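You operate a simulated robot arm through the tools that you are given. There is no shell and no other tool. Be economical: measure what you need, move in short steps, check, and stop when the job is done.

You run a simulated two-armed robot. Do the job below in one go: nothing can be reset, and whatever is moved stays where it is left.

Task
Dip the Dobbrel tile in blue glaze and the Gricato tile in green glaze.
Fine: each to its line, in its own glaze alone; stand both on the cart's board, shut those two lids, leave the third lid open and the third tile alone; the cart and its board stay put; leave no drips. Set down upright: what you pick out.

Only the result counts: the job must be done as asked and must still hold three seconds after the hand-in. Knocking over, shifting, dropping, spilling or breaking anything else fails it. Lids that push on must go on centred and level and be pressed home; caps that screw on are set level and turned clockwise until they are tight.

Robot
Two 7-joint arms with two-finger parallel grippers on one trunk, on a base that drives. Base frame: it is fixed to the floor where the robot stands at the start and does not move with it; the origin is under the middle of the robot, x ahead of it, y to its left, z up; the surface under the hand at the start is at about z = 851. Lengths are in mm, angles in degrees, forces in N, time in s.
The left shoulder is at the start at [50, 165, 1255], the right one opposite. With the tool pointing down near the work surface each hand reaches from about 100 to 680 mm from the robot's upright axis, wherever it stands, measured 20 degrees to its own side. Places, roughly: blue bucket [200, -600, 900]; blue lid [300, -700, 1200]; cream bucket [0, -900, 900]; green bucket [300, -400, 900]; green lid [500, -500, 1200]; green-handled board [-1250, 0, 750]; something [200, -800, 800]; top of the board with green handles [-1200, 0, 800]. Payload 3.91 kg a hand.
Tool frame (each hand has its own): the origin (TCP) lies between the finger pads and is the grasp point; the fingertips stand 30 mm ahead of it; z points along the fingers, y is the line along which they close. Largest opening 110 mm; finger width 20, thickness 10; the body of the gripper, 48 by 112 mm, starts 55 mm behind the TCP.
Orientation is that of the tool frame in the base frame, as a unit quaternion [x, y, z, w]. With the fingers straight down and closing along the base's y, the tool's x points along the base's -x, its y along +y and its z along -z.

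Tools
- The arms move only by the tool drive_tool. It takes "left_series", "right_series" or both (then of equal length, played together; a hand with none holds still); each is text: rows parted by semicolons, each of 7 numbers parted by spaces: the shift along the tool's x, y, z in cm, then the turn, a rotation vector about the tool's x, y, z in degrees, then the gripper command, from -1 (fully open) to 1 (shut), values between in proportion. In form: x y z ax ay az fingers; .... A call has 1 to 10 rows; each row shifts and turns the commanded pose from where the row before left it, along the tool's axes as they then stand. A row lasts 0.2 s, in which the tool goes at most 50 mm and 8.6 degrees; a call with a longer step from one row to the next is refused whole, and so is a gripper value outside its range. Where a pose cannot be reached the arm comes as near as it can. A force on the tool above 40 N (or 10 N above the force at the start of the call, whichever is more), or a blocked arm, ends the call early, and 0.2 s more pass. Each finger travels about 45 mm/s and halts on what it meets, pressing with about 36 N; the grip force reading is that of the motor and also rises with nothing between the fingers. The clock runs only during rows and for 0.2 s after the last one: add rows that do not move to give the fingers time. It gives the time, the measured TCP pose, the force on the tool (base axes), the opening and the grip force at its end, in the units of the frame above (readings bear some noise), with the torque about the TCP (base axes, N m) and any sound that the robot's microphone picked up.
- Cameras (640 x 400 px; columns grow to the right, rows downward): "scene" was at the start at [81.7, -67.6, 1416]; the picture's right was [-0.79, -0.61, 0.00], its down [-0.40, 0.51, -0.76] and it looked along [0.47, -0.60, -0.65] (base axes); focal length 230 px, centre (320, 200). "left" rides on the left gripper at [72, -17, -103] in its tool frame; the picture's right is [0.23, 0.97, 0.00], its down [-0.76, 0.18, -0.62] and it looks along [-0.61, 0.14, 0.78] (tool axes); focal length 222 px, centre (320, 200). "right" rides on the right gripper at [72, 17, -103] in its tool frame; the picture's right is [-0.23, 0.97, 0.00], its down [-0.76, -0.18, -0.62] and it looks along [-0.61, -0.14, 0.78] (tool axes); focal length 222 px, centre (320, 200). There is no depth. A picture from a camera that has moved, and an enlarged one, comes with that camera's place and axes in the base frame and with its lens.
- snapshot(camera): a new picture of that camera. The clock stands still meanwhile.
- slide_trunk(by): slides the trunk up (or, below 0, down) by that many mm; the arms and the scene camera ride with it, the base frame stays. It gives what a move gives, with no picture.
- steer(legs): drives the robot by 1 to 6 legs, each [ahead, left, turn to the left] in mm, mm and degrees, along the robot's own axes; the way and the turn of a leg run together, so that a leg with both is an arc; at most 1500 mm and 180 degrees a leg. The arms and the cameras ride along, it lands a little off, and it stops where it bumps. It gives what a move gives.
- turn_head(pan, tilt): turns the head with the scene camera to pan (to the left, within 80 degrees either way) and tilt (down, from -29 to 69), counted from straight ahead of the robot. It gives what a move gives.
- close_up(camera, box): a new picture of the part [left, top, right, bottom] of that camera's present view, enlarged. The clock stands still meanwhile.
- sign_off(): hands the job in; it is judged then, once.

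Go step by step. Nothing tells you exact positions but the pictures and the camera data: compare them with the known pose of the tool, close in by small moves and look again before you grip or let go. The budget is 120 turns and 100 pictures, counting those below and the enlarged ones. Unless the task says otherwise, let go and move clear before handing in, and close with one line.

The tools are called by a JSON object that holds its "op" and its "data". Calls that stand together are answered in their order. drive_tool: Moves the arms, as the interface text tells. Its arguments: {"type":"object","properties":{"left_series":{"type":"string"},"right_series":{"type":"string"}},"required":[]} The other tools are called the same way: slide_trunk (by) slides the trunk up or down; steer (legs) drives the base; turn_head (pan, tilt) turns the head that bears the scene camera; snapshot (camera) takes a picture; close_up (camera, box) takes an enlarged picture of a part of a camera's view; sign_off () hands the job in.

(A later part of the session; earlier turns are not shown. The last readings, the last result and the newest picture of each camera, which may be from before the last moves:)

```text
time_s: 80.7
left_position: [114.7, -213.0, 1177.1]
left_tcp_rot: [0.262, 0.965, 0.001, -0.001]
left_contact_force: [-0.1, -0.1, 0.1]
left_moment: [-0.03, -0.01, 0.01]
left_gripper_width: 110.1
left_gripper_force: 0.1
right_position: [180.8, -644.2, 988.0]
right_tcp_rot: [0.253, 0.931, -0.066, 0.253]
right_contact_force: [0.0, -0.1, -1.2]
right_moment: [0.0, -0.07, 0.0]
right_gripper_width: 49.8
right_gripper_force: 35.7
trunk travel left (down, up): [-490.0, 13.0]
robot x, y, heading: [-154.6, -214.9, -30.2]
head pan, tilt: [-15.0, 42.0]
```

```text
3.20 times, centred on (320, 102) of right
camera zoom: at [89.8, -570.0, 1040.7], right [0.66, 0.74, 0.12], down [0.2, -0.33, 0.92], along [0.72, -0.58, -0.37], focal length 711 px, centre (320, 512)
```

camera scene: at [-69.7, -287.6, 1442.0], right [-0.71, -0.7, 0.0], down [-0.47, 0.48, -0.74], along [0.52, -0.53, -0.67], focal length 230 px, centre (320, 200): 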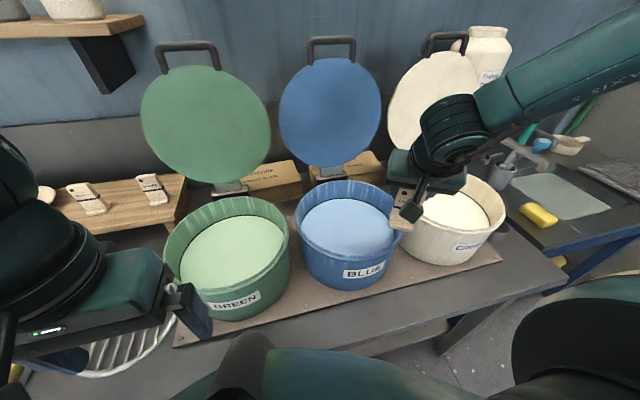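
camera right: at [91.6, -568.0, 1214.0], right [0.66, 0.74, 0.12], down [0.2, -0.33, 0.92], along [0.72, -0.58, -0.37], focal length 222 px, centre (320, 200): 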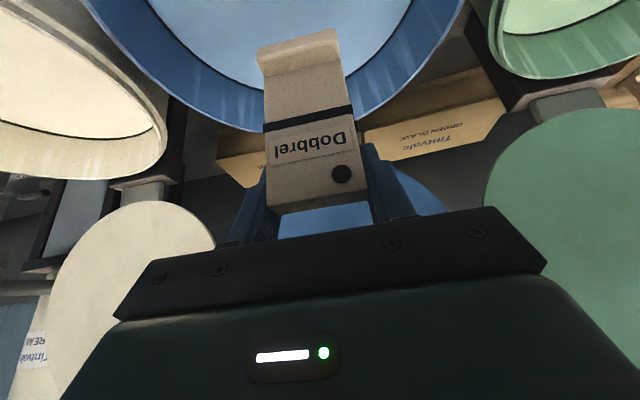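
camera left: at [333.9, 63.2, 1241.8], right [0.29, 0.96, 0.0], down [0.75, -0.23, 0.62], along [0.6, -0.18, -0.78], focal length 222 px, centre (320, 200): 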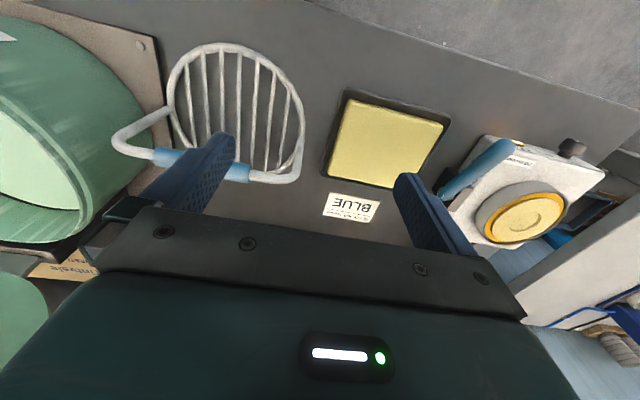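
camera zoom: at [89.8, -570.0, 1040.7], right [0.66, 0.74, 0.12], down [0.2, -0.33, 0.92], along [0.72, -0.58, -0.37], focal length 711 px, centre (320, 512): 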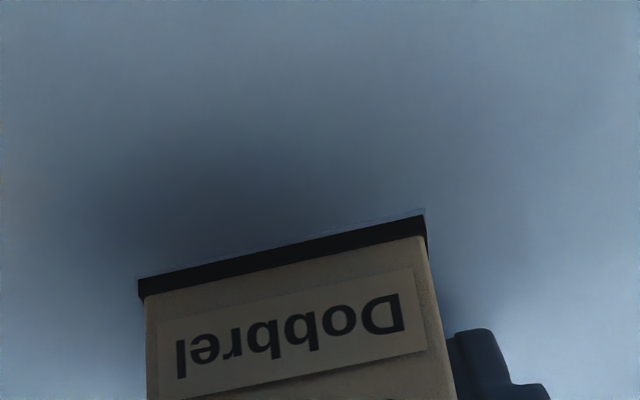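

The glaze is in the middle of the line. Lifting and letting it drip over the bucket.

{"op": "slide_trunk", "data": {"by": 13}}

{"op": "drive_tool", "data": {"right_series": "-1 0 -1.73 0 0 0 1;-1 0 -1.73 0 0 0 1;-1 0 -1.73 0 0 0 1;0 0 0 0 0 0 1;0 0 0 0 0 0 1;0 0 0 0 0 0 1;0 0 0 0 0 0 1;0 0 0 0 0 0 1;0 0 0 0 0 0 1;0 0 0 0 0 0 1"}}

{"op": "snapshot", "data": {"camera": "right"}}

{"op": "drive_tool", "data": {"right_series": "0 0 0 0 0 0 1;0 0 0 0 0 0 1;0 0 0 0 0 0 1;0 0 0 0 0 0 1;0 0 0 0 0 0 1;0 0 0 0 0 0 1;0 0 0 0 0 0 1;0 0 0 0 0 0 1;0 0 0 0 0 0 1;0 0 0 0 0 0 1"}}

{"op": "close_up", "data": {"camera": "right", "box": [160, 0, 480, 200]}}

```text
time_s: 81.3
left_position: [116.0, -212.9, 1190.4]
left_tcp_rot: [0.261, 0.965, 0.002, -0.001]
left_contact_force: [-0.7, -0.2, 0.9]
left_moment: [0.01, 0.04, -0.06]
left_gripper_width: 110.0
left_gripper_force: 0.0
right_position: [180.0, -642.0, 1001.3]
right_tcp_rot: [0.253, 0.932, -0.065, 0.252]
right_contact_force: [-0.3, -0.3, -1.4]
right_moment: [-0.01, 0.0, 0.02]
right_gripper_width: 49.7
right_gripper_force: 36.3
trunk travel left (down, up): [-503.0, 0.0]
robot x, y, heading: [-152.2, -211.1, -30.2]
head pan, tilt: [-15.0, 42.0]
```

```text
time_s: 83.5
left_position: [115.1, -212.6, 1190.6]
left_tcp_rot: [0.261, 0.965, 0.001, 0.0]
left_contact_force: [-0.4, -0.2, 0.4]
left_moment: [0.01, 0.02, 0.0]
left_gripper_width: 110.2
left_gripper_force: 0.1
right_position: [180.1, -643.9, 1059.3]
right_tcp_rot: [0.253, 0.932, -0.064, 0.253]
right_contact_force: [-0.6, -0.5, -1.3]
right_moment: [0.0, -0.01, -0.02]
right_gripper_width: 49.4
right_gripper_force: 36.0
trunk travel left (down, up): [-503.0, 0.0]
robot x, y, heading: [-151.2, -210.9, -30.4]
head pan, tilt: [-15.0, 42.0]
```

```text
40 pictures are left
camera right: at [89.0, -569.9, 1113.0], right [0.66, 0.74, 0.12], down [0.2, -0.33, 0.92], along [0.72, -0.58, -0.37], focal length 222 px, centre (320, 200)
```

right: 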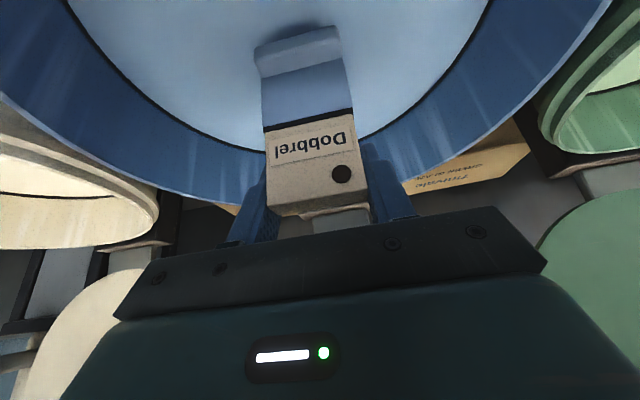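

```text
time_s: 85.7
left_position: [115.2, -212.1, 1189.2]
left_tcp_rot: [0.261, 0.965, 0.002, -0.002]
left_contact_force: [-0.4, 0.2, -0.2]
left_moment: [-0.03, 0.01, 0.0]
left_gripper_width: 109.8
left_gripper_force: 0.1
right_position: [180.2, -642.7, 1061.4]
right_tcp_rot: [0.252, 0.932, -0.065, 0.253]
right_contact_force: [-0.2, -0.1, -1.4]
right_moment: [0.0, -0.07, -0.02]
right_gripper_width: 49.9
right_gripper_force: 35.8
trunk travel left (down, up): [-503.0, 0.0]
robot x, y, heading: [-153.6, -208.8, -30.4]
head pan, tilt: [-15.0, 42.0]
```

```text
2.00 times, centred on (320, 100) of right
camera zoom: at [89.0, -569.9, 1113.0], right [0.66, 0.74, 0.12], down [0.2, -0.33, 0.92], along [0.72, -0.58, -0.37], focal length 444 px, centre (320, 400)
```

zoom: 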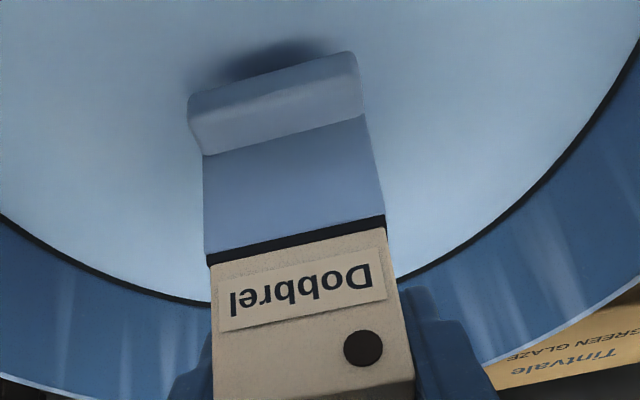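

Clean dip. Let it drain several more seconds over the bucket.

{"op": "drive_tool", "data": {"right_series": "0 0 0 0 0 0 1;0 0 0 0 0 0 1;0 0 0 0 0 0 1;0 0 0 0 0 0 1;0 0 0 0 0 0 1;0 0 0 0 0 0 1;0 0 0 0 0 0 1;0 0 0 0 0 0 1;0 0 0 0 0 0 1;0 0 0 0 0 0 1"}}

{"op": "drive_tool", "data": {"right_series": "0 0 0 0 0 0 1;0 0 0 0 0 0 1;0 0 0 0 0 0 1;0 0 0 0 0 0 1;0 0 0 0 0 0 1;0 0 0 0 0 0 1;0 0 0 0 0 0 1;0 0 0 0 0 0 1;0 0 0 0 0 0 1;0 0 0 0 0 0 1"}}

{"op": "drive_tool", "data": {"right_series": "0 0 0 0 0 0 1;0 0 0 0 0 0 1;0 0 0 0 0 0 1;0 0 0 0 0 0 1;0 0 0 0 0 0 1;0 0 0 0 0 0 1;0 0 0 0 0 0 1;0 0 0 0 0 0 1;0 0 0 0 0 0 1;0 0 0 0 0 0 1"}}

{"op": "drive_tool", "data": {"right_series": "0 0 0 0 0 0 1;0 0 0 0 0 0 1;0 0 0 0 0 0 1;0 0 0 0 0 0 1;0 0 0 0 0 0 1;0 0 0 0 0 0 1;0 0 0 0 0 0 1;0 0 0 0 0 0 1;0 0 0 0 0 0 1;0 0 0 0 0 0 1"}}

{"op": "close_up", "data": {"camera": "scene", "box": [305, 150, 405, 250]}}

```text
time_s: 87.9
left_position: [115.6, -213.3, 1189.9]
left_tcp_rot: [0.261, 0.965, 0.002, -0.001]
left_contact_force: [-0.1, -0.2, -0.4]
left_moment: [0.0, 0.02, 0.01]
left_gripper_width: 110.0
left_gripper_force: 0.0
right_position: [180.8, -642.2, 1061.0]
right_tcp_rot: [0.253, 0.931, -0.065, 0.253]
right_contact_force: [-0.7, -0.1, -0.5]
right_moment: [-0.03, -0.02, -0.01]
right_gripper_width: 49.7
right_gripper_force: 36.0
trunk travel left (down, up): [-503.0, 0.0]
robot x, y, heading: [-156.1, -213.5, -30.4]
head pan, tilt: [-15.0, 42.0]
```

```text
time_s: 90.1
left_position: [115.9, -212.4, 1189.3]
left_tcp_rot: [0.262, 0.965, 0.002, -0.001]
left_contact_force: [-0.3, 0.0, -0.5]
left_moment: [-0.01, 0.0, -0.03]
left_gripper_width: 110.1
left_gripper_force: 0.1
right_position: [179.8, -642.0, 1060.7]
right_tcp_rot: [0.252, 0.932, -0.065, 0.252]
right_contact_force: [0.0, -1.4, -1.1]
right_moment: [-0.01, -0.03, -0.01]
right_gripper_width: 49.7
right_gripper_force: 36.6
trunk travel left (down, up): [-503.0, 0.0]
robot x, y, heading: [-151.8, -211.0, -30.5]
head pan, tilt: [-15.0, 42.0]
```

```text
time_s: 92.3
left_position: [114.7, -212.4, 1189.3]
left_tcp_rot: [0.262, 0.965, 0.001, -0.002]
left_contact_force: [0.1, 0.2, 0.4]
left_moment: [0.01, 0.0, 0.02]
left_gripper_width: 109.9
left_gripper_force: 0.0
right_position: [179.0, -643.4, 1061.3]
right_tcp_rot: [0.253, 0.931, -0.065, 0.254]
right_contact_force: [0.3, -0.4, -1.0]
right_moment: [-0.02, -0.03, -0.02]
right_gripper_width: 49.8
right_gripper_force: 35.4
trunk travel left (down, up): [-503.0, 0.0]
robot x, y, heading: [-154.9, -212.8, -30.3]
head pan, tilt: [-15.0, 42.0]
```

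```text
time_s: 94.5
left_position: [114.5, -213.6, 1189.6]
left_tcp_rot: [0.261, 0.965, 0.002, -0.001]
left_contact_force: [-1.2, -0.3, -0.2]
left_moment: [-0.01, 0.0, 0.01]
left_gripper_width: 109.6
left_gripper_force: 0.1
right_position: [180.4, -642.4, 1060.7]
right_tcp_rot: [0.253, 0.932, -0.065, 0.253]
right_contact_force: [-0.2, -0.5, -0.6]
right_moment: [0.0, -0.01, -0.03]
right_gripper_width: 49.4
right_gripper_force: 36.6
trunk travel left (down, up): [-503.0, 0.0]
robot x, y, heading: [-153.7, -214.6, -30.3]
head pan, tilt: [-15.0, 42.0]
```

```text
4.00 times, centred on (355, 200) of scene
camera zoom: at [-69.6, -287.5, 1441.9], right [-0.71, -0.7, 0.0], down [-0.47, 0.48, -0.74], along [0.52, -0.53, -0.67], focal length 922 px, centre (180, 200)
```

zoom: 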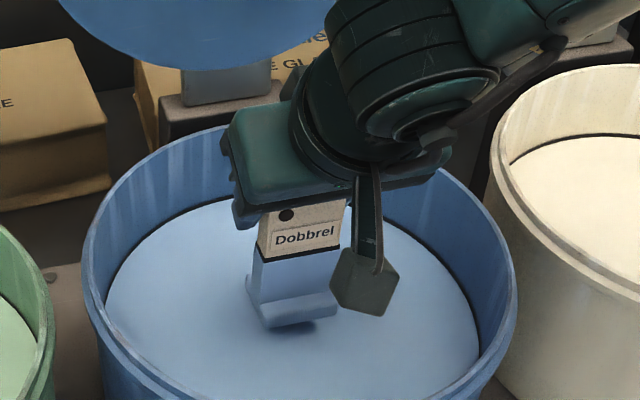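

Drained. Lift, draw back, then back away from the table, turn round and look at the cart.

{"op": "drive_tool", "data": {"right_series": "-1.5 0 -2.6 0 0 0 1;-1.5 0 -2.6 0 0 0 1;-2 0 -3.46 0 0 0 1;-1 0 -1.73 0 0 0 1;1.5 0 -0.87 0 0 0 1;1.5 0 -0.87 0 0 0 1;0 0 0 0 0 0 1"}}

{"op": "steer", "data": {"legs": [[-250, 0, 0], [0, 0, -150]]}}

{"op": "turn_head", "data": {"pan": -5, "tilt": 35}}

{"op": "snapshot", "data": {"camera": "scene"}}

```text
time_s: 96.1
left_position: [115.7, -213.1, 1190.5]
left_tcp_rot: [0.261, 0.965, 0.001, -0.001]
left_contact_force: [0.3, 0.3, -0.2]
left_moment: [0.0, 0.01, 0.02]
left_gripper_width: 110.1
left_gripper_force: 0.1
right_position: [149.5, -625.7, 1180.3]
right_tcp_rot: [0.253, 0.932, -0.065, 0.252]
right_contact_force: [0.5, 0.1, -1.1]
right_moment: [-0.04, -0.02, -0.02]
right_gripper_width: 49.7
right_gripper_force: 35.5
trunk travel left (down, up): [-503.0, 0.0]
robot x, y, heading: [-156.2, -211.5, -30.3]
head pan, tilt: [-15.0, 42.0]
```

```text
time_s: 104.1
left_position: [-605.1, -219.0, 1189.5]
left_tcp_rot: [1.0, -0.005, 0.002, 0.001]
left_contact_force: [1.1, -0.2, -0.3]
left_moment: [-0.01, 0.03, 0.02]
left_gripper_width: 110.3
left_gripper_force: 0.0
right_position: [-838.4, 122.9, 1181.2]
right_tcp_rot: [0.965, -0.007, -0.262, 0.001]
right_contact_force: [-0.3, 0.2, -1.4]
right_moment: [-0.03, 0.02, 0.01]
right_gripper_width: 49.6
right_gripper_force: 35.5
trunk travel left (down, up): [-503.0, 0.0]
robot x, y, heading: [-369.6, -87.8, 179.4]
head pan, tilt: [-15.0, 42.0]
```

```text
time_s: 104.8
left_position: [-605.3, -219.8, 1189.3]
left_tcp_rot: [1.0, -0.006, 0.002, 0.001]
left_contact_force: [0.2, -0.2, 0.3]
left_moment: [0.0, -0.01, -0.03]
left_gripper_width: 110.1
left_gripper_force: 0.0
right_position: [-837.5, 124.0, 1180.2]
right_tcp_rot: [0.965, -0.007, -0.261, 0.001]
right_contact_force: [-0.4, 0.1, -0.9]
right_moment: [-0.03, 0.03, -0.03]
right_gripper_width: 49.8
right_gripper_force: 36.6
trunk travel left (down, up): [-503.0, 0.0]
robot x, y, heading: [-368.0, -87.8, 179.3]
head pan, tilt: [-5.0, 35.0]
```

```text
37 pictures are left
camera scene: at [-486.5, -78.1, 1452.4], right [0.1, 0.99, 0.0], down [0.57, -0.06, -0.82], along [-0.81, 0.08, -0.57], focal length 230 px, centre (320, 200)
```

scene: 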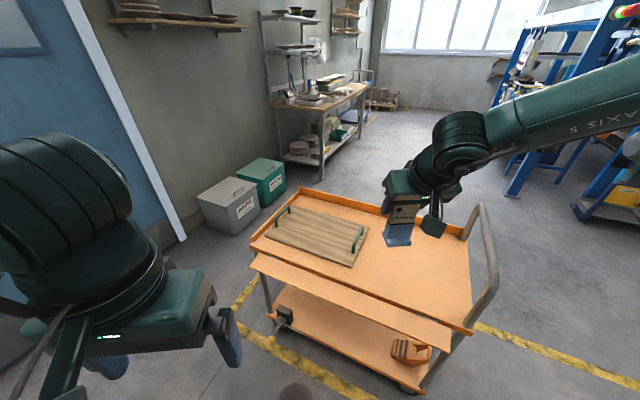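

The board lies on the cart's left part, centre ≈(−1186,−26), long axis ~62°. I'll drive so that Dobbrel's spot (≈(−1217,−83)) lies ahead to the right.

{"op": "steer", "data": {"legs": [[310, 273, 0]]}}

{"op": "turn_head", "data": {"pan": -28, "tilt": 42}}

{"op": "snapshot", "data": {"camera": "scene"}}

{"op": "snapshot", "data": {"camera": "right"}}

```text
time_s: 107.8
left_position: [-922.2, -488.9, 1189.9]
left_tcp_rot: [1.0, -0.007, 0.002, 0.0]
left_contact_force: [0.3, 0.5, 0.2]
left_moment: [0.05, -0.02, -0.01]
left_gripper_width: 109.9
left_gripper_force: 0.0
right_position: [-1155.7, -144.7, 1180.9]
right_tcp_rot: [0.965, -0.008, -0.26, 0.001]
right_contact_force: [-0.7, 0.9, -0.6]
right_moment: [0.0, 0.04, 0.02]
right_gripper_width: 49.7
right_gripper_force: 35.9
trunk travel left (down, up): [-503.0, 0.0]
robot x, y, heading: [-688.7, -358.7, 179.3]
head pan, tilt: [-5.0, 35.0]
```

```text
time_s: 108.7
left_position: [-922.3, -488.7, 1189.3]
left_tcp_rot: [1.0, -0.007, 0.003, 0.001]
left_contact_force: [-0.5, -0.2, 0.6]
left_moment: [0.04, 0.0, -0.04]
left_gripper_width: 109.9
left_gripper_force: 0.0
right_position: [-1156.0, -145.4, 1181.3]
right_tcp_rot: [0.965, -0.007, -0.262, 0.001]
right_contact_force: [0.8, 0.3, -0.4]
right_moment: [0.0, -0.01, -0.03]
right_gripper_width: 49.8
right_gripper_force: 36.3
trunk travel left (down, up): [-503.0, 0.0]
robot x, y, heading: [-685.7, -359.1, 179.4]
head pan, tilt: [-28.0, 42.0]
```

```text
36 pictures are left
camera scene: at [-789.8, -315.9, 1442.0], right [0.48, 0.88, 0.0], down [0.59, -0.32, -0.74], along [-0.65, 0.36, -0.67], focal length 230 px, centre (320, 200)
```

scene: 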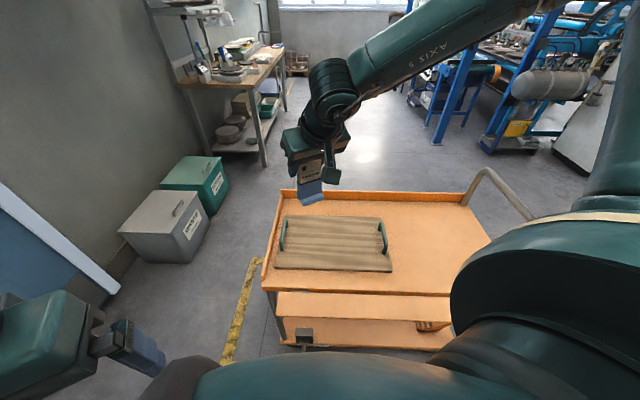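

```text
35 pictures are left
camera right: at [-1041.4, -162.6, 1233.8], right [-0.21, -0.97, 0.12], down [-0.34, 0.19, 0.92], along [-0.92, 0.15, -0.37], focal length 222 px, centre (320, 200)
```

right: 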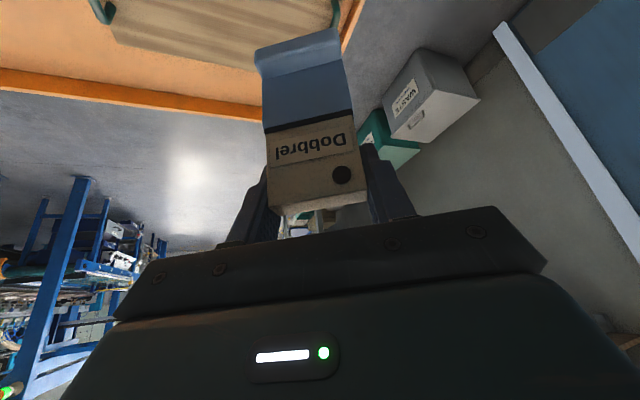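

Move over the board and come down to about 75 mm above it, then check.

{"op": "drive_tool", "data": {"right_series": "-2.25 -2.3 1.3 0 0 0 1;-2.25 -2.3 1.3 0 0 0 1;-2.25 -2.3 1.3 0 0 0 1;1.95 0 3.38 0 0 0 1;1.95 0 3.38 0 0 0 1;1.95 0 3.38 0 0 0 1;1.95 0 3.38 0 0 0 1;1.95 0 3.38 0 0 0 1;1.95 0 3.38 0 0 0 1;0 0 0 0 0 0 1"}}

{"op": "snapshot", "data": {"camera": "right"}}

{"op": "close_up", "data": {"camera": "scene", "box": [240, 160, 440, 285]}}

```text
time_s: 110.9
left_position: [-922.1, -488.9, 1189.7]
left_tcp_rot: [1.0, -0.007, 0.001, 0.001]
left_contact_force: [1.6, -0.2, 0.5]
left_moment: [0.01, -0.02, 0.01]
left_gripper_width: 110.1
left_gripper_force: 0.0
right_position: [-1221.1, -67.2, 965.2]
right_tcp_rot: [0.965, -0.007, -0.26, 0.001]
right_contact_force: [0.4, 0.6, -1.4]
right_moment: [-0.03, 0.01, 0.01]
right_gripper_width: 49.1
right_gripper_force: 36.1
right hand out of reach, approached as far as the arm can: row 9
trunk travel left (down, up): [-503.0, 0.0]
robot x, y, heading: [-690.6, -354.8, 179.2]
head pan, tilt: [-28.0, 42.0]
```

```text
34 pictures are left
camera right: at [-1106.7, -85.0, 1019.0], right [-0.21, -0.97, 0.12], down [-0.34, 0.19, 0.92], along [-0.92, 0.15, -0.37], focal length 222 px, centre (320, 200)
```

right: 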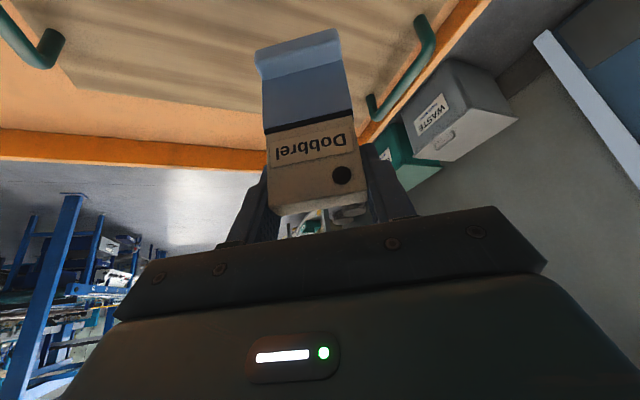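

```text
3.20 times, centred on (340, 222) of scene
camera zoom: at [-790.1, -315.9, 1441.9], right [0.48, 0.88, 0.0], down [0.59, -0.32, -0.74], along [-0.65, 0.36, -0.67], focal length 737 px, centre (256, 128)
```

zoom: 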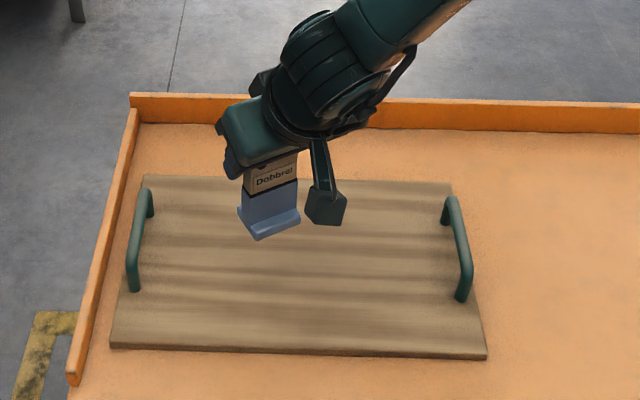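

The arm is at its low limit, so I'll use the trunk to lower the tile; 75 mm first.

{"op": "slide_trunk", "data": {"by": -75}}

{"op": "close_up", "data": {"camera": "scene", "box": [240, 140, 440, 265]}}

{"op": "close_up", "data": {"camera": "right", "box": [160, 0, 480, 200]}}

```text
time_s: 112.0
left_position: [-922.9, -488.2, 1116.0]
left_tcp_rot: [1.0, -0.007, 0.0, 0.001]
left_contact_force: [-0.5, 0.6, 0.0]
left_moment: [-0.02, -0.01, -0.02]
left_gripper_width: 109.7
left_gripper_force: 0.1
right_position: [-1220.7, -66.9, 893.6]
right_tcp_rot: [0.965, -0.007, -0.262, 0.001]
right_contact_force: [0.0, 0.2, -1.2]
right_moment: [-0.01, 0.0, 0.02]
right_gripper_width: 49.6
right_gripper_force: 35.9
trunk travel left (down, up): [-428.0, 75.0]
robot x, y, heading: [-685.1, -359.3, 179.4]
head pan, tilt: [-28.0, 42.0]
```

```text
3.20 times, centred on (340, 202) of scene
camera zoom: at [-789.6, -315.8, 1367.0], right [0.48, 0.88, 0.0], down [0.59, -0.32, -0.74], along [-0.65, 0.36, -0.67], focal length 737 px, centre (256, 192)
```

zoom: 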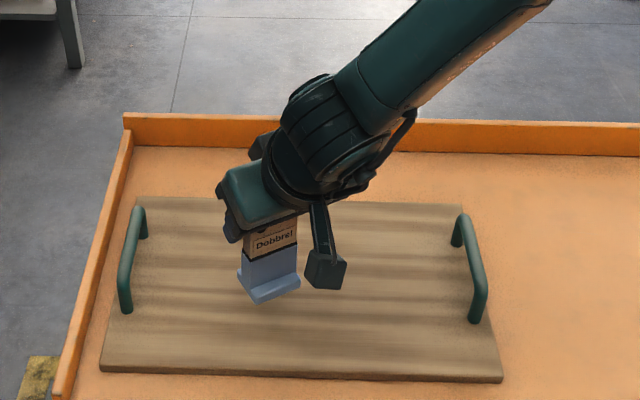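

```text
2.00 times, centred on (320, 100) of right
camera zoom: at [-1106.6, -85.0, 944.5], right [-0.21, -0.97, 0.12], down [-0.34, 0.19, 0.92], along [-0.92, 0.15, -0.37], focal length 444 px, centre (320, 400)
```

zoom: 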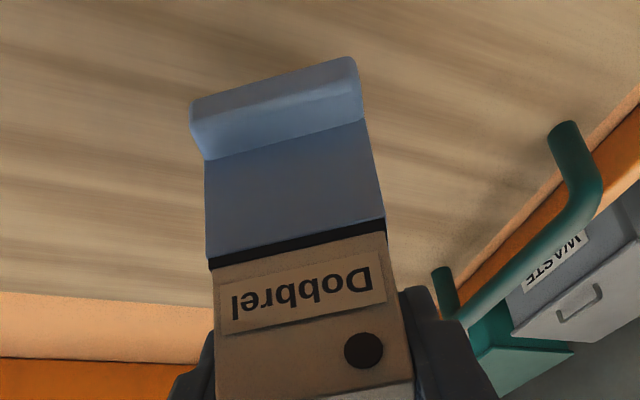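

Not touching yet. I'll raise the arm 80 mm and lower the trunk 80 mm so the force-guarded arm can do the last descent.

{"op": "drive_tool", "data": {"right_series": "-2 0 -3.46 0 0 0 1;-2 0 -3.46 0 0 0 1;0 0 0 0 0 0 1"}}

{"op": "slide_trunk", "data": {"by": -82}}

{"op": "drive_tool", "data": {"right_series": "0.15 0 0.26 0 0 0 1;0.15 0 0.26 0 0 0 1;0.15 0 0.26 0 0 0 1;0.15 0 0.26 0 0 0 1"}}

{"op": "close_up", "data": {"camera": "right", "box": [220, 0, 420, 125]}}

```text
time_s: 112.8
left_position: [-923.0, -487.6, 1114.8]
left_tcp_rot: [1.0, -0.007, 0.002, 0.001]
left_contact_force: [0.1, -0.9, -0.4]
left_moment: [0.02, 0.02, 0.0]
left_gripper_width: 109.9
left_gripper_force: 0.1
right_position: [-1220.9, -66.4, 970.5]
right_tcp_rot: [0.965, -0.007, -0.26, 0.001]
right_contact_force: [-0.8, -0.4, -1.4]
right_moment: [0.02, 0.01, -0.02]
right_gripper_width: 49.5
right_gripper_force: 35.8
trunk travel left (down, up): [-428.0, 75.0]
robot x, y, heading: [-689.7, -356.1, 179.2]
head pan, tilt: [-28.0, 42.0]
```

```text
time_s: 114.0
left_position: [-922.7, -487.7, 1033.6]
left_tcp_rot: [1.0, -0.007, 0.001, 0.001]
left_contact_force: [-0.3, 0.9, 0.1]
left_moment: [0.03, 0.0, -0.02]
left_gripper_width: 110.1
left_gripper_force: 0.0
right_position: [-1220.9, -66.1, 890.0]
right_tcp_rot: [0.965, -0.008, -0.261, 0.002]
right_contact_force: [-0.7, 0.9, -0.7]
right_moment: [-0.02, 0.02, -0.03]
right_gripper_width: 49.7
right_gripper_force: 35.9
trunk travel left (down, up): [-346.0, 157.0]
robot x, y, heading: [-684.0, -357.7, 179.1]
head pan, tilt: [-28.0, 42.0]
```

```text
time_s: 115.0
left_position: [-922.5, -488.7, 1032.9]
left_tcp_rot: [1.0, -0.007, 0.002, 0.001]
left_contact_force: [0.5, -1.1, 0.2]
left_moment: [-0.01, 0.0, -0.02]
left_gripper_width: 110.0
left_gripper_force: 0.0
right_position: [-1220.7, -65.8, 878.1]
right_tcp_rot: [0.965, -0.008, -0.262, 0.001]
right_contact_force: [0.3, -0.4, -0.8]
right_moment: [0.0, 0.0, -0.01]
right_gripper_width: 49.5
right_gripper_force: 35.8
trunk travel left (down, up): [-346.0, 157.0]
robot x, y, heading: [-685.8, -356.4, 179.2]
head pan, tilt: [-28.0, 42.0]
```

```text
3.20 times, centred on (320, 62) of right
camera zoom: at [-1106.4, -84.4, 930.3], right [-0.21, -0.97, 0.12], down [-0.34, 0.19, 0.92], along [-0.92, 0.15, -0.37], focal length 711 px, centre (320, 640)
```

zoom: 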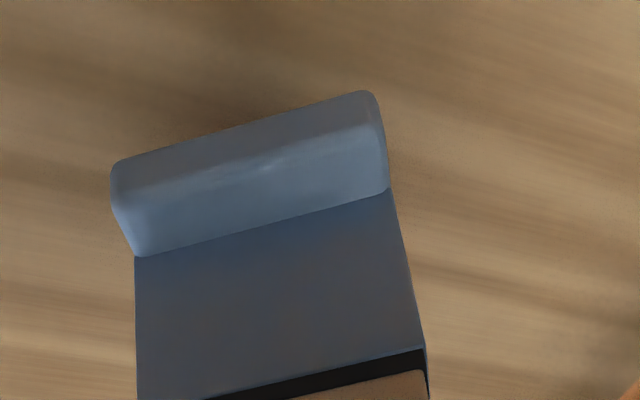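

Shadow is approaching but no contact yet (bottom ≈792). Continuing with guarded small steps.

{"op": "drive_tool", "data": {"right_series": "0.15 0 0.26 0 0 0 1;0.15 0 0.26 0 0 0 1;0 0 0 0 0 0 1"}}

{"op": "drive_tool", "data": {"right_series": "0.1 0 0.173 0 0 0 1;0.1 0 0.173 0 0 0 1;0 0 0 0 0 0 1"}}

{"op": "close_up", "data": {"camera": "right", "box": [220, 0, 420, 125]}}

```text
time_s: 115.8
left_position: [-922.3, -488.1, 1033.0]
left_tcp_rot: [1.0, -0.006, 0.002, 0.001]
left_contact_force: [0.2, 0.0, 0.0]
left_moment: [0.02, 0.04, 0.0]
left_gripper_width: 109.9
left_gripper_force: 0.1
right_position: [-1220.2, -67.2, 871.8]
right_tcp_rot: [0.965, -0.007, -0.262, 0.002]
right_contact_force: [0.5, -0.5, -1.5]
right_moment: [0.02, 0.0, -0.02]
right_gripper_width: 49.3
right_gripper_force: 36.0
trunk travel left (down, up): [-346.0, 157.0]
robot x, y, heading: [-691.1, -354.8, 179.0]
head pan, tilt: [-28.0, 42.0]
```

```text
time_s: 116.6
left_position: [-922.8, -488.4, 1032.5]
left_tcp_rot: [1.0, -0.007, 0.001, 0.001]
left_contact_force: [-0.4, 0.3, -0.6]
left_moment: [-0.02, -0.05, 0.0]
left_gripper_width: 109.9
left_gripper_force: 0.1
right_position: [-1220.3, -66.4, 867.5]
right_tcp_rot: [0.965, -0.008, -0.261, 0.001]
right_contact_force: [0.4, -0.4, -1.3]
right_moment: [-0.03, -0.02, 0.01]
right_gripper_width: 49.4
right_gripper_force: 36.0
trunk travel left (down, up): [-346.0, 157.0]
robot x, y, heading: [-690.6, -357.2, 179.2]
head pan, tilt: [-28.0, 42.0]
```

```text
3.20 times, centred on (320, 62) of right
camera zoom: at [-1106.5, -84.5, 919.9], right [-0.21, -0.97, 0.12], down [-0.34, 0.19, 0.92], along [-0.92, 0.15, -0.37], focal length 711 px, centre (320, 640)
```

zoom: 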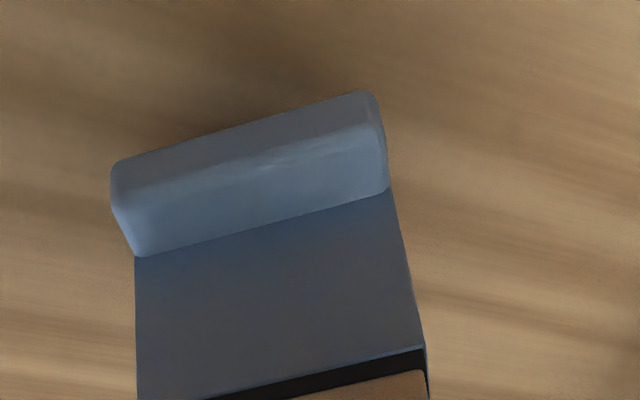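

{"op": "drive_tool", "data": {"right_series": "0.1 0 0.173 0 0 0 1;0.1 0 0.173 0 0 0 1;0 0 0 0 0 0 1"}}

{"op": "drive_tool", "data": {"right_series": "0.1 0 0.173 0 0 0 1;0.1 0 0.173 0 0 0 1;0 0 0 0 0 0 1"}}

```text
time_s: 117.4
left_position: [-922.3, -487.2, 1033.2]
left_tcp_rot: [1.0, -0.006, 0.002, 0.001]
left_contact_force: [-0.8, -0.3, -1.1]
left_moment: [0.01, -0.01, -0.03]
left_gripper_width: 109.8
left_gripper_force: 0.2
right_position: [-1220.7, -66.6, 863.7]
right_tcp_rot: [0.965, -0.008, -0.261, 0.001]
right_contact_force: [0.3, 0.5, -0.1]
right_moment: [0.0, 0.02, 0.02]
right_gripper_width: 49.5
right_gripper_force: 35.7
trunk travel left (down, up): [-346.0, 157.0]
robot x, y, heading: [-688.5, -351.7, 179.2]
head pan, tilt: [-28.0, 42.0]
```

```text
time_s: 118.2
left_position: [-923.8, -487.9, 1032.4]
left_tcp_rot: [1.0, -0.008, 0.001, 0.001]
left_contact_force: [0.1, -0.2, 0.3]
left_moment: [-0.02, 0.03, 0.0]
left_gripper_width: 109.8
left_gripper_force: 0.2
right_position: [-1220.3, -67.7, 859.6]
right_tcp_rot: [0.965, -0.007, -0.261, 0.001]
right_contact_force: [0.5, 0.1, -1.3]
right_moment: [0.03, 0.03, -0.01]
right_gripper_width: 49.6
right_gripper_force: 35.9
trunk travel left (down, up): [-346.0, 157.0]
robot x, y, heading: [-684.2, -358.4, 179.2]
head pan, tilt: [-28.0, 42.0]
```

{"op": "drive_tool", "data": {"right_series": "0.1 0 0.173 0 0 0 1;0.1 0 0.173 0 0 0 1;0 0 0 0 0 0 1"}}

{"op": "drive_tool", "data": {"right_series": "0.1 0 0.173 0 0 0 1;0 0 0 0 0 0 1"}}

{"op": "close_up", "data": {"camera": "right", "box": [220, 0, 420, 125]}}

```text
time_s: 119.0
left_position: [-922.5, -488.2, 1032.7]
left_tcp_rot: [1.0, -0.007, 0.002, 0.002]
left_contact_force: [-0.2, -0.2, -0.7]
left_moment: [0.02, -0.03, 0.01]
left_gripper_width: 109.9
left_gripper_force: 0.2
right_position: [-1220.9, -67.4, 856.4]
right_tcp_rot: [0.965, -0.008, -0.262, 0.001]
right_contact_force: [-1.4, -0.7, -1.6]
right_moment: [-0.02, 0.01, 0.0]
right_gripper_width: 49.8
right_gripper_force: 36.1
trunk travel left (down, up): [-346.0, 157.0]
robot x, y, heading: [-690.4, -353.5, 179.3]
head pan, tilt: [-28.0, 42.0]
```

```text
time_s: 119.6
left_position: [-922.5, -487.5, 1032.5]
left_tcp_rot: [1.0, -0.007, 0.001, 0.001]
left_contact_force: [-0.9, -0.3, 0.8]
left_moment: [0.03, 0.01, 0.01]
left_gripper_width: 110.2
left_gripper_force: 0.0
right_position: [-1221.0, -67.7, 853.4]
right_tcp_rot: [0.965, -0.008, -0.262, 0.001]
right_contact_force: [0.5, -0.6, -1.1]
right_moment: [-0.01, 0.02, -0.01]
right_gripper_width: 49.8
right_gripper_force: 36.0
trunk travel left (down, up): [-346.0, 157.0]
robot x, y, heading: [-689.2, -351.5, 179.1]
head pan, tilt: [-28.0, 42.0]
```

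```text
3.20 times, centred on (320, 62) of right
camera zoom: at [-1106.3, -84.7, 906.3], right [-0.21, -0.97, 0.12], down [-0.34, 0.19, 0.92], along [-0.92, 0.15, -0.37], focal length 711 px, centre (320, 640)
```

zoom: 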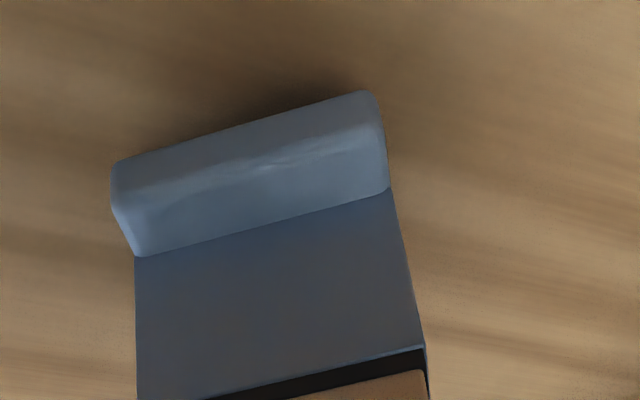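

Shadow still soft; continue down with guarded calls.

{"op": "drive_tool", "data": {"right_series": "0.1 0 0.173 0 0 0 1;0.1 0 0.173 0 0 0 1;0.1 0 0.173 0 0 0 1;0 0 0 0 0 0 1"}}

{"op": "drive_tool", "data": {"right_series": "0.1 0 0.173 0 0 0 1;0.1 0 0.173 0 0 0 1;0 0 0 0 0 0 1"}}

{"op": "drive_tool", "data": {"right_series": "0.1 0 0.173 0 0 0 1;0.1 0 0.173 0 0 0 1;0 0 0 0 0 0 1"}}

{"op": "close_up", "data": {"camera": "right", "box": [220, 0, 420, 125]}}

```text
time_s: 120.6
left_position: [-923.3, -489.0, 1032.9]
left_tcp_rot: [1.0, -0.008, 0.002, 0.001]
left_contact_force: [-0.6, 0.0, -0.4]
left_moment: [0.01, -0.02, -0.01]
left_gripper_width: 110.0
left_gripper_force: 0.0
right_position: [-1220.6, -66.6, 847.3]
right_tcp_rot: [0.965, -0.007, -0.262, 0.001]
right_contact_force: [0.3, -0.7, -0.6]
right_moment: [-0.01, 0.0, 0.02]
right_gripper_width: 49.4
right_gripper_force: 35.8
trunk travel left (down, up): [-346.0, 157.0]
robot x, y, heading: [-687.7, -357.4, 179.2]
head pan, tilt: [-28.0, 42.0]
```

```text
time_s: 121.4
left_position: [-922.9, -488.3, 1033.4]
left_tcp_rot: [1.0, -0.007, 0.002, 0.001]
left_contact_force: [0.2, -1.0, -0.7]
left_moment: [-0.04, 0.03, 0.02]
left_gripper_width: 110.1
left_gripper_force: 0.0
right_position: [-1220.8, -68.2, 843.1]
right_tcp_rot: [0.965, -0.007, -0.261, 0.001]
right_contact_force: [-0.1, 0.0, -0.9]
right_moment: [-0.01, 0.06, -0.01]
right_gripper_width: 49.3
right_gripper_force: 35.3
trunk travel left (down, up): [-346.0, 157.0]
robot x, y, heading: [-686.1, -355.7, 179.1]
head pan, tilt: [-28.0, 42.0]
```

```text
time_s: 122.2
left_position: [-922.4, -488.9, 1033.7]
left_tcp_rot: [1.0, -0.008, 0.002, 0.001]
left_contact_force: [-0.3, -0.3, -0.4]
left_moment: [0.04, 0.02, -0.04]
left_gripper_width: 110.1
left_gripper_force: 0.0
right_position: [-1221.7, -67.9, 840.1]
right_tcp_rot: [0.965, -0.006, -0.262, 0.001]
right_contact_force: [1.6, 0.8, 2.5]
right_moment: [0.1, -0.13, -0.02]
right_gripper_width: 49.3
right_gripper_force: 36.1
trunk travel left (down, up): [-346.0, 157.0]
robot x, y, heading: [-688.2, -354.4, 179.0]
head pan, tilt: [-28.0, 42.0]
```

```text
3.20 times, centred on (320, 62) of right
camera zoom: at [-1106.4, -84.8, 893.0], right [-0.21, -0.97, 0.12], down [-0.34, 0.19, 0.92], along [-0.92, 0.15, -0.37], focal length 711 px, centre (320, 640)
```

zoom: 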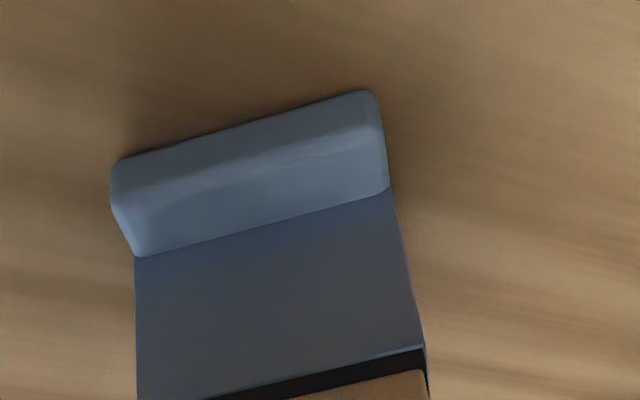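

Contact felt (TCP 840; board top ≈754). One more millimetre, then release gently and back away.

{"op": "drive_tool", "data": {"right_series": "0.04 0 0.07 0 0 0 1;0 0 0 0 0 0 1;0 0 0 0 0 0 0.05;0 0 0 0 0 0 -0.1;0 0 0 0 0 0 -0.3;0 0 0 0 0 0 -0.36;0 0 0 0 0 0 -0.36"}}

{"op": "drive_tool", "data": {"right_series": "0 0 -2 0 0 0 -0.36;0 0 -4 0 0 0 -0.36;0 0 -4 0 0 0 -0.36;-1 0 -4 0 0 0 -0.36;-1 0 -4 0 0 0 -0.36;0 0 0 0 0 0 -0.36"}}

{"op": "slide_trunk", "data": {"by": 157}}

{"op": "close_up", "data": {"camera": "scene", "box": [240, 160, 440, 285]}}

```text
time_s: 123.8
left_position: [-922.8, -488.6, 1033.3]
left_tcp_rot: [1.0, -0.007, 0.002, 0.001]
left_contact_force: [0.5, 0.0, 0.9]
left_moment: [0.01, 0.01, -0.02]
left_gripper_width: 110.0
left_gripper_force: 0.0
right_position: [-1219.2, -68.2, 839.2]
right_tcp_rot: [0.965, -0.008, -0.262, 0.002]
right_contact_force: [-0.2, -0.2, 0.7]
right_moment: [0.0, 0.0, 0.03]
right_gripper_width: 74.7
right_gripper_force: 0.0
trunk travel left (down, up): [-346.0, 157.0]
robot x, y, heading: [-684.5, -356.3, 179.4]
head pan, tilt: [-28.0, 42.0]
```

```text
time_s: 125.2
left_position: [-921.8, -488.2, 1032.4]
left_tcp_rot: [1.0, -0.007, 0.002, 0.001]
left_contact_force: [0.2, -0.1, 0.8]
left_moment: [0.01, -0.03, 0.03]
left_gripper_width: 109.7
left_gripper_force: 0.0
right_position: [-1146.4, -68.9, 1003.6]
right_tcp_rot: [0.966, -0.006, -0.26, 0.001]
right_contact_force: [-0.3, -0.2, 0.3]
right_moment: [-0.05, -0.02, -0.02]
right_gripper_width: 74.7
right_gripper_force: 0.1
trunk travel left (down, up): [-346.0, 157.0]
robot x, y, heading: [-686.1, -357.4, 179.1]
head pan, tilt: [-28.0, 42.0]
```

```text
time_s: 127.0
left_position: [-922.4, -488.2, 1189.1]
left_tcp_rot: [1.0, -0.007, 0.002, 0.001]
left_contact_force: [0.3, -0.1, -0.1]
left_moment: [-0.02, 0.0, 0.02]
left_gripper_width: 110.2
left_gripper_force: 0.1
right_position: [-1147.2, -67.9, 1160.8]
right_tcp_rot: [0.965, -0.008, -0.261, 0.001]
right_contact_force: [0.0, 0.3, -0.4]
right_moment: [0.0, 0.0, 0.01]
right_gripper_width: 74.9
right_gripper_force: 0.1
trunk travel left (down, up): [-503.0, 0.0]
robot x, y, heading: [-685.2, -354.7, 179.1]
head pan, tilt: [-28.0, 42.0]
```

```text
3.20 times, centred on (340, 222) of scene
camera zoom: at [-789.8, -315.8, 1441.9], right [0.48, 0.88, 0.0], down [0.59, -0.32, -0.74], along [-0.65, 0.36, -0.67], focal length 737 px, centre (256, 128)
```

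zoom: 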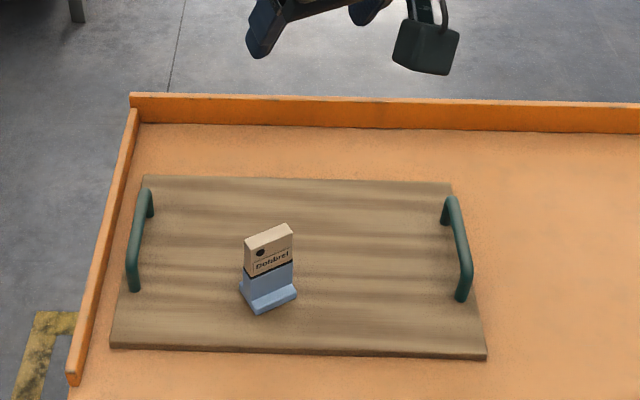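

Dobbrel stands upright on the board, cleanly glazed. Now back to the table for Gricato, reproducing the same relative pose (robot ≈(59,87), heading 0).

{"op": "steer", "data": {"legs": [[-300, 0, 0], [0, 0, 180], [0, 430, 0], [440, 0, 0]]}}

{"op": "turn_head", "data": {"pan": -35, "tilt": 38}}

```text
time_s: 142.6
left_position: [287.5, 208.7, 1190.0]
left_tcp_rot: [-0.001, 1.0, 0.001, -0.002]
left_contact_force: [0.0, -0.4, -1.1]
left_moment: [0.0, 0.02, 0.01]
left_gripper_width: 109.9
left_gripper_force: 0.0
right_position: [517.3, -207.6, 1162.4]
right_tcp_rot: [0.001, 0.966, 0.003, 0.26]
right_contact_force: [0.3, 0.2, 0.0]
right_moment: [-0.01, 0.01, 0.0]
right_gripper_width: 74.6
right_gripper_force: 0.1
trunk travel left (down, up): [-503.0, 0.0]
robot x, y, heading: [53.1, 72.9, -0.0]
head pan, tilt: [-28.0, 42.0]
```

```text
time_s: 143.3
left_position: [285.5, 209.0, 1189.2]
left_tcp_rot: [0.0, 1.0, 0.001, -0.001]
left_contact_force: [-0.2, 0.6, 0.0]
left_moment: [0.04, 0.02, -0.03]
left_gripper_width: 110.1
left_gripper_force: 0.0
right_position: [517.8, -207.5, 1160.8]
right_tcp_rot: [0.0, 0.965, 0.004, 0.262]
right_contact_force: [-0.4, 0.5, -0.2]
right_moment: [0.0, 0.0, 0.02]
right_gripper_width: 74.7
right_gripper_force: 0.0
trunk travel left (down, up): [-503.0, 0.0]
robot x, y, heading: [54.8, 73.1, 0.2]
head pan, tilt: [-35.0, 38.0]
```

{"op": "steer", "data": {"legs": [[6, 14, 0]]}}

{"op": "drive_tool", "data": {"right_series": "0 0 0 3.75 0 6.5 -0.36;0 0 0 3.75 0 6.5 -0.36;0 0 0 3.75 0 6.5 -0.36;0 0 0 3.75 0 6.5 -0.36;-2.14 -0.74 2.88 0 0 0 -0.36;-2.14 -0.74 2.88 0 0 0 -0.36;-2.14 -0.74 2.88 0 0 0 -0.36;-2.14 -0.74 2.88 0 0 0 -0.36;-2.14 -0.74 2.88 0 0 0 -0.36;0 0 0 0 0 0 -0.36"}}

{"op": "snapshot", "data": {"camera": "right"}}

{"op": "close_up", "data": {"camera": "scene", "box": [230, 140, 390, 240]}}

```text
time_s: 144.1
left_position: [292.3, 221.2, 1189.7]
left_tcp_rot: [-0.001, 1.0, 0.0, -0.002]
left_contact_force: [0.6, -0.7, 0.8]
left_moment: [-0.06, 0.03, 0.01]
left_gripper_width: 110.2
left_gripper_force: 0.0
right_position: [522.8, -193.3, 1160.5]
right_tcp_rot: [0.0, 0.965, 0.003, 0.261]
right_contact_force: [-0.4, -0.7, 0.4]
right_moment: [0.01, 0.0, 0.04]
right_gripper_width: 75.0
right_gripper_force: 0.1
trunk travel left (down, up): [-503.0, 0.0]
robot x, y, heading: [56.1, 87.8, -0.1]
head pan, tilt: [-35.0, 38.0]
```

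```text
time_s: 146.3
left_position: [292.1, 223.1, 1189.6]
left_tcp_rot: [-0.001, 1.0, 0.0, -0.001]
left_contact_force: [-1.0, 0.6, -0.1]
left_moment: [-0.03, -0.02, 0.0]
left_gripper_width: 109.8
left_gripper_force: 0.1
right_position: [647.6, -308.0, 1091.5]
right_tcp_rot: [0.249, 0.933, -0.063, 0.252]
right_contact_force: [0.0, 0.2, -0.7]
right_moment: [0.02, -0.04, -0.03]
right_gripper_width: 74.8
right_gripper_force: 0.0
trunk travel left (down, up): [-503.0, 0.0]
robot x, y, heading: [60.7, 87.8, 0.0]
head pan, tilt: [-35.0, 38.0]
```

```text
25 pictures are left
camera right: at [556.1, -235.8, 1143.9], right [0.66, 0.75, 0.12], down [0.21, -0.33, 0.92], along [0.73, -0.58, -0.37], focal length 222 px, centre (320, 200)
```

right: 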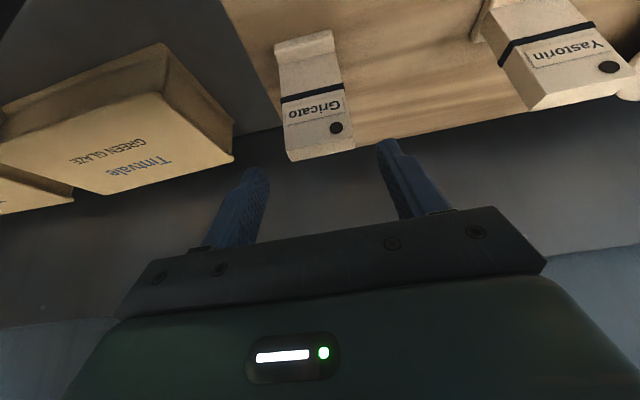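

```text
4.00 times, centred on (310, 190) of scene
camera zoom: at [159.1, 36.4, 1448.0], right [-0.57, -0.82, 0.0], down [-0.5, 0.35, -0.79], along [0.65, -0.45, -0.62], focal length 922 px, centre (360, 240)
```

zoom: 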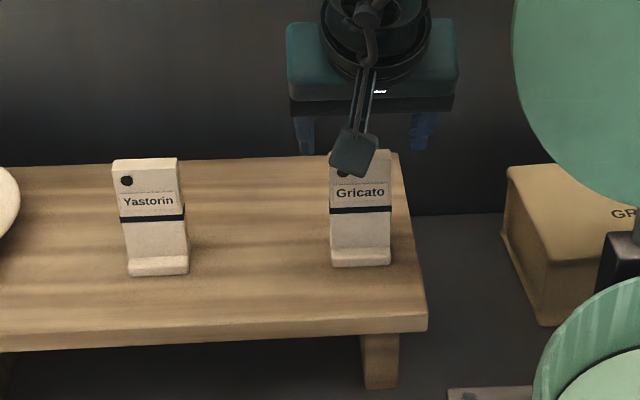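

Aligned. Final approach with the same offsets as before, then a check.

{"op": "drive_tool", "data": {"right_series": "-0.04 0 2.06 0 0 0 -0.36;-0.04 0 2.06 0 0 0 -0.36;-0.04 0 2.06 0 0 0 -0.36;0 0 0 0 0 0 -0.36"}}

{"op": "close_up", "data": {"camera": "right", "box": [200, 50, 440, 240]}}

```text
time_s: 147.3
left_position: [292.0, 223.0, 1190.6]
left_tcp_rot: [-0.001, 1.0, 0.0, -0.001]
left_contact_force: [-0.5, 0.8, -0.2]
left_moment: [0.02, 0.01, -0.01]
left_gripper_width: 110.1
left_gripper_force: 0.0
right_position: [675.0, -324.0, 1037.9]
right_tcp_rot: [0.25, 0.933, -0.064, 0.252]
right_contact_force: [0.5, 0.4, -0.1]
right_moment: [-0.02, 0.02, 0.0]
right_gripper_width: 74.8
right_gripper_force: 0.0
trunk travel left (down, up): [-503.0, 0.0]
robot x, y, heading: [58.1, 87.1, 0.3]
head pan, tilt: [-35.0, 38.0]
```

```text
2.11 times, centred on (320, 145) of right
camera zoom: at [584.5, -251.3, 1090.1], right [0.66, 0.75, 0.12], down [0.21, -0.33, 0.92], along [0.73, -0.58, -0.37], focal length 468 px, centre (320, 316)
```

zoom: 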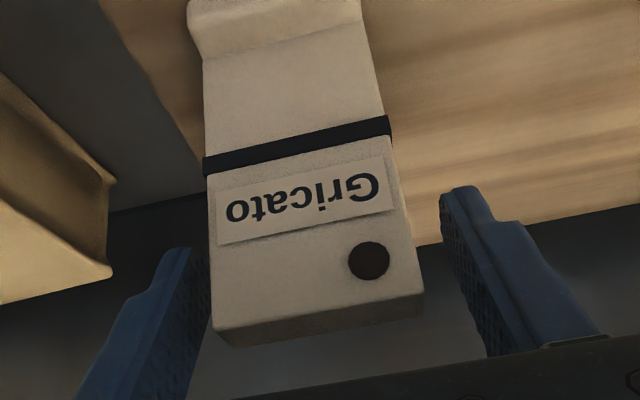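

Same picture as for Dobbrel. Grip, lift and draw back.

{"op": "drive_tool", "data": {"right_series": "0.1 -0.1 0 0 0 0 0.1;0 0 0 0 0 0 0.3;0 0 0 0 0 0 0.6;0 0 0 0 0 0 1;0 0 0 0 0 0 1;0 0 0 0 0 0 1"}}

{"op": "drive_tool", "data": {"right_series": "-1 0 -1.73 0 0 0 1;-2 0 -3.46 0 0 0 1;-2 0 -3.46 0 0 0 1;1.5 0 -3 0 0 0 1;3.5 0 -2.5 0 0 0 1;4 0 -2.3 0 0 0 1;4 0 -2.3 0 0 0 1;4 0 -2.3 0 0 0 1;4 0 -2.3 0 0 0 1;0 0 0 0 0 0 1"}}

{"op": "snapshot", "data": {"camera": "right"}}

```text
time_s: 148.7
left_position: [291.3, 221.9, 1188.6]
left_tcp_rot: [-0.001, 1.0, 0.0, -0.001]
left_contact_force: [-0.1, -0.6, -0.3]
left_moment: [-0.01, -0.03, 0.0]
left_gripper_width: 109.9
left_gripper_force: 0.1
right_position: [675.0, -324.0, 1036.9]
right_tcp_rot: [0.25, 0.933, -0.064, 0.251]
right_contact_force: [1.3, 1.1, 0.6]
right_moment: [0.01, -0.01, -0.01]
right_gripper_width: 49.6
right_gripper_force: 36.2
trunk travel left (down, up): [-503.0, 0.0]
robot x, y, heading: [60.1, 84.6, -0.0]
head pan, tilt: [-35.0, 38.0]
```

```text
time_s: 150.9
left_position: [292.5, 221.4, 1190.4]
left_tcp_rot: [-0.001, 1.0, 0.0, -0.002]
left_contact_force: [0.1, 0.6, 0.4]
left_moment: [0.0, -0.01, 0.0]
left_gripper_width: 110.0
left_gripper_force: 0.0
right_position: [453.4, -197.1, 1158.3]
right_tcp_rot: [0.251, 0.932, -0.064, 0.252]
right_contact_force: [0.4, 1.3, -2.0]
right_moment: [0.0, -0.05, -0.02]
right_gripper_width: 49.5
right_gripper_force: 36.5
trunk travel left (down, up): [-503.0, 0.0]
robot x, y, heading: [59.4, 86.8, 0.1]
head pan, tilt: [-35.0, 38.0]
```

```text
22 pictures are left
camera right: at [361.7, -124.6, 1210.8], right [0.66, 0.75, 0.12], down [0.21, -0.33, 0.92], along [0.73, -0.58, -0.37], focal length 222 px, centre (320, 200)
```

right: 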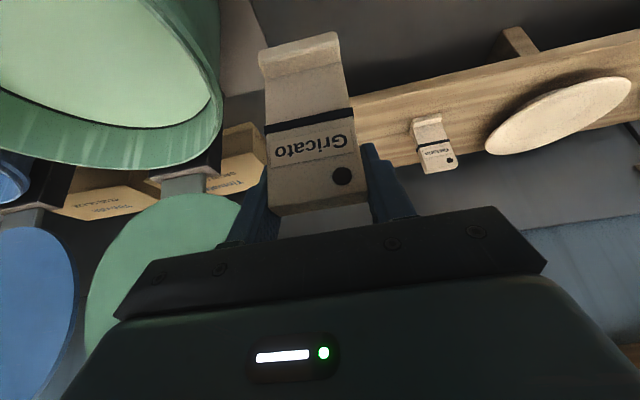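

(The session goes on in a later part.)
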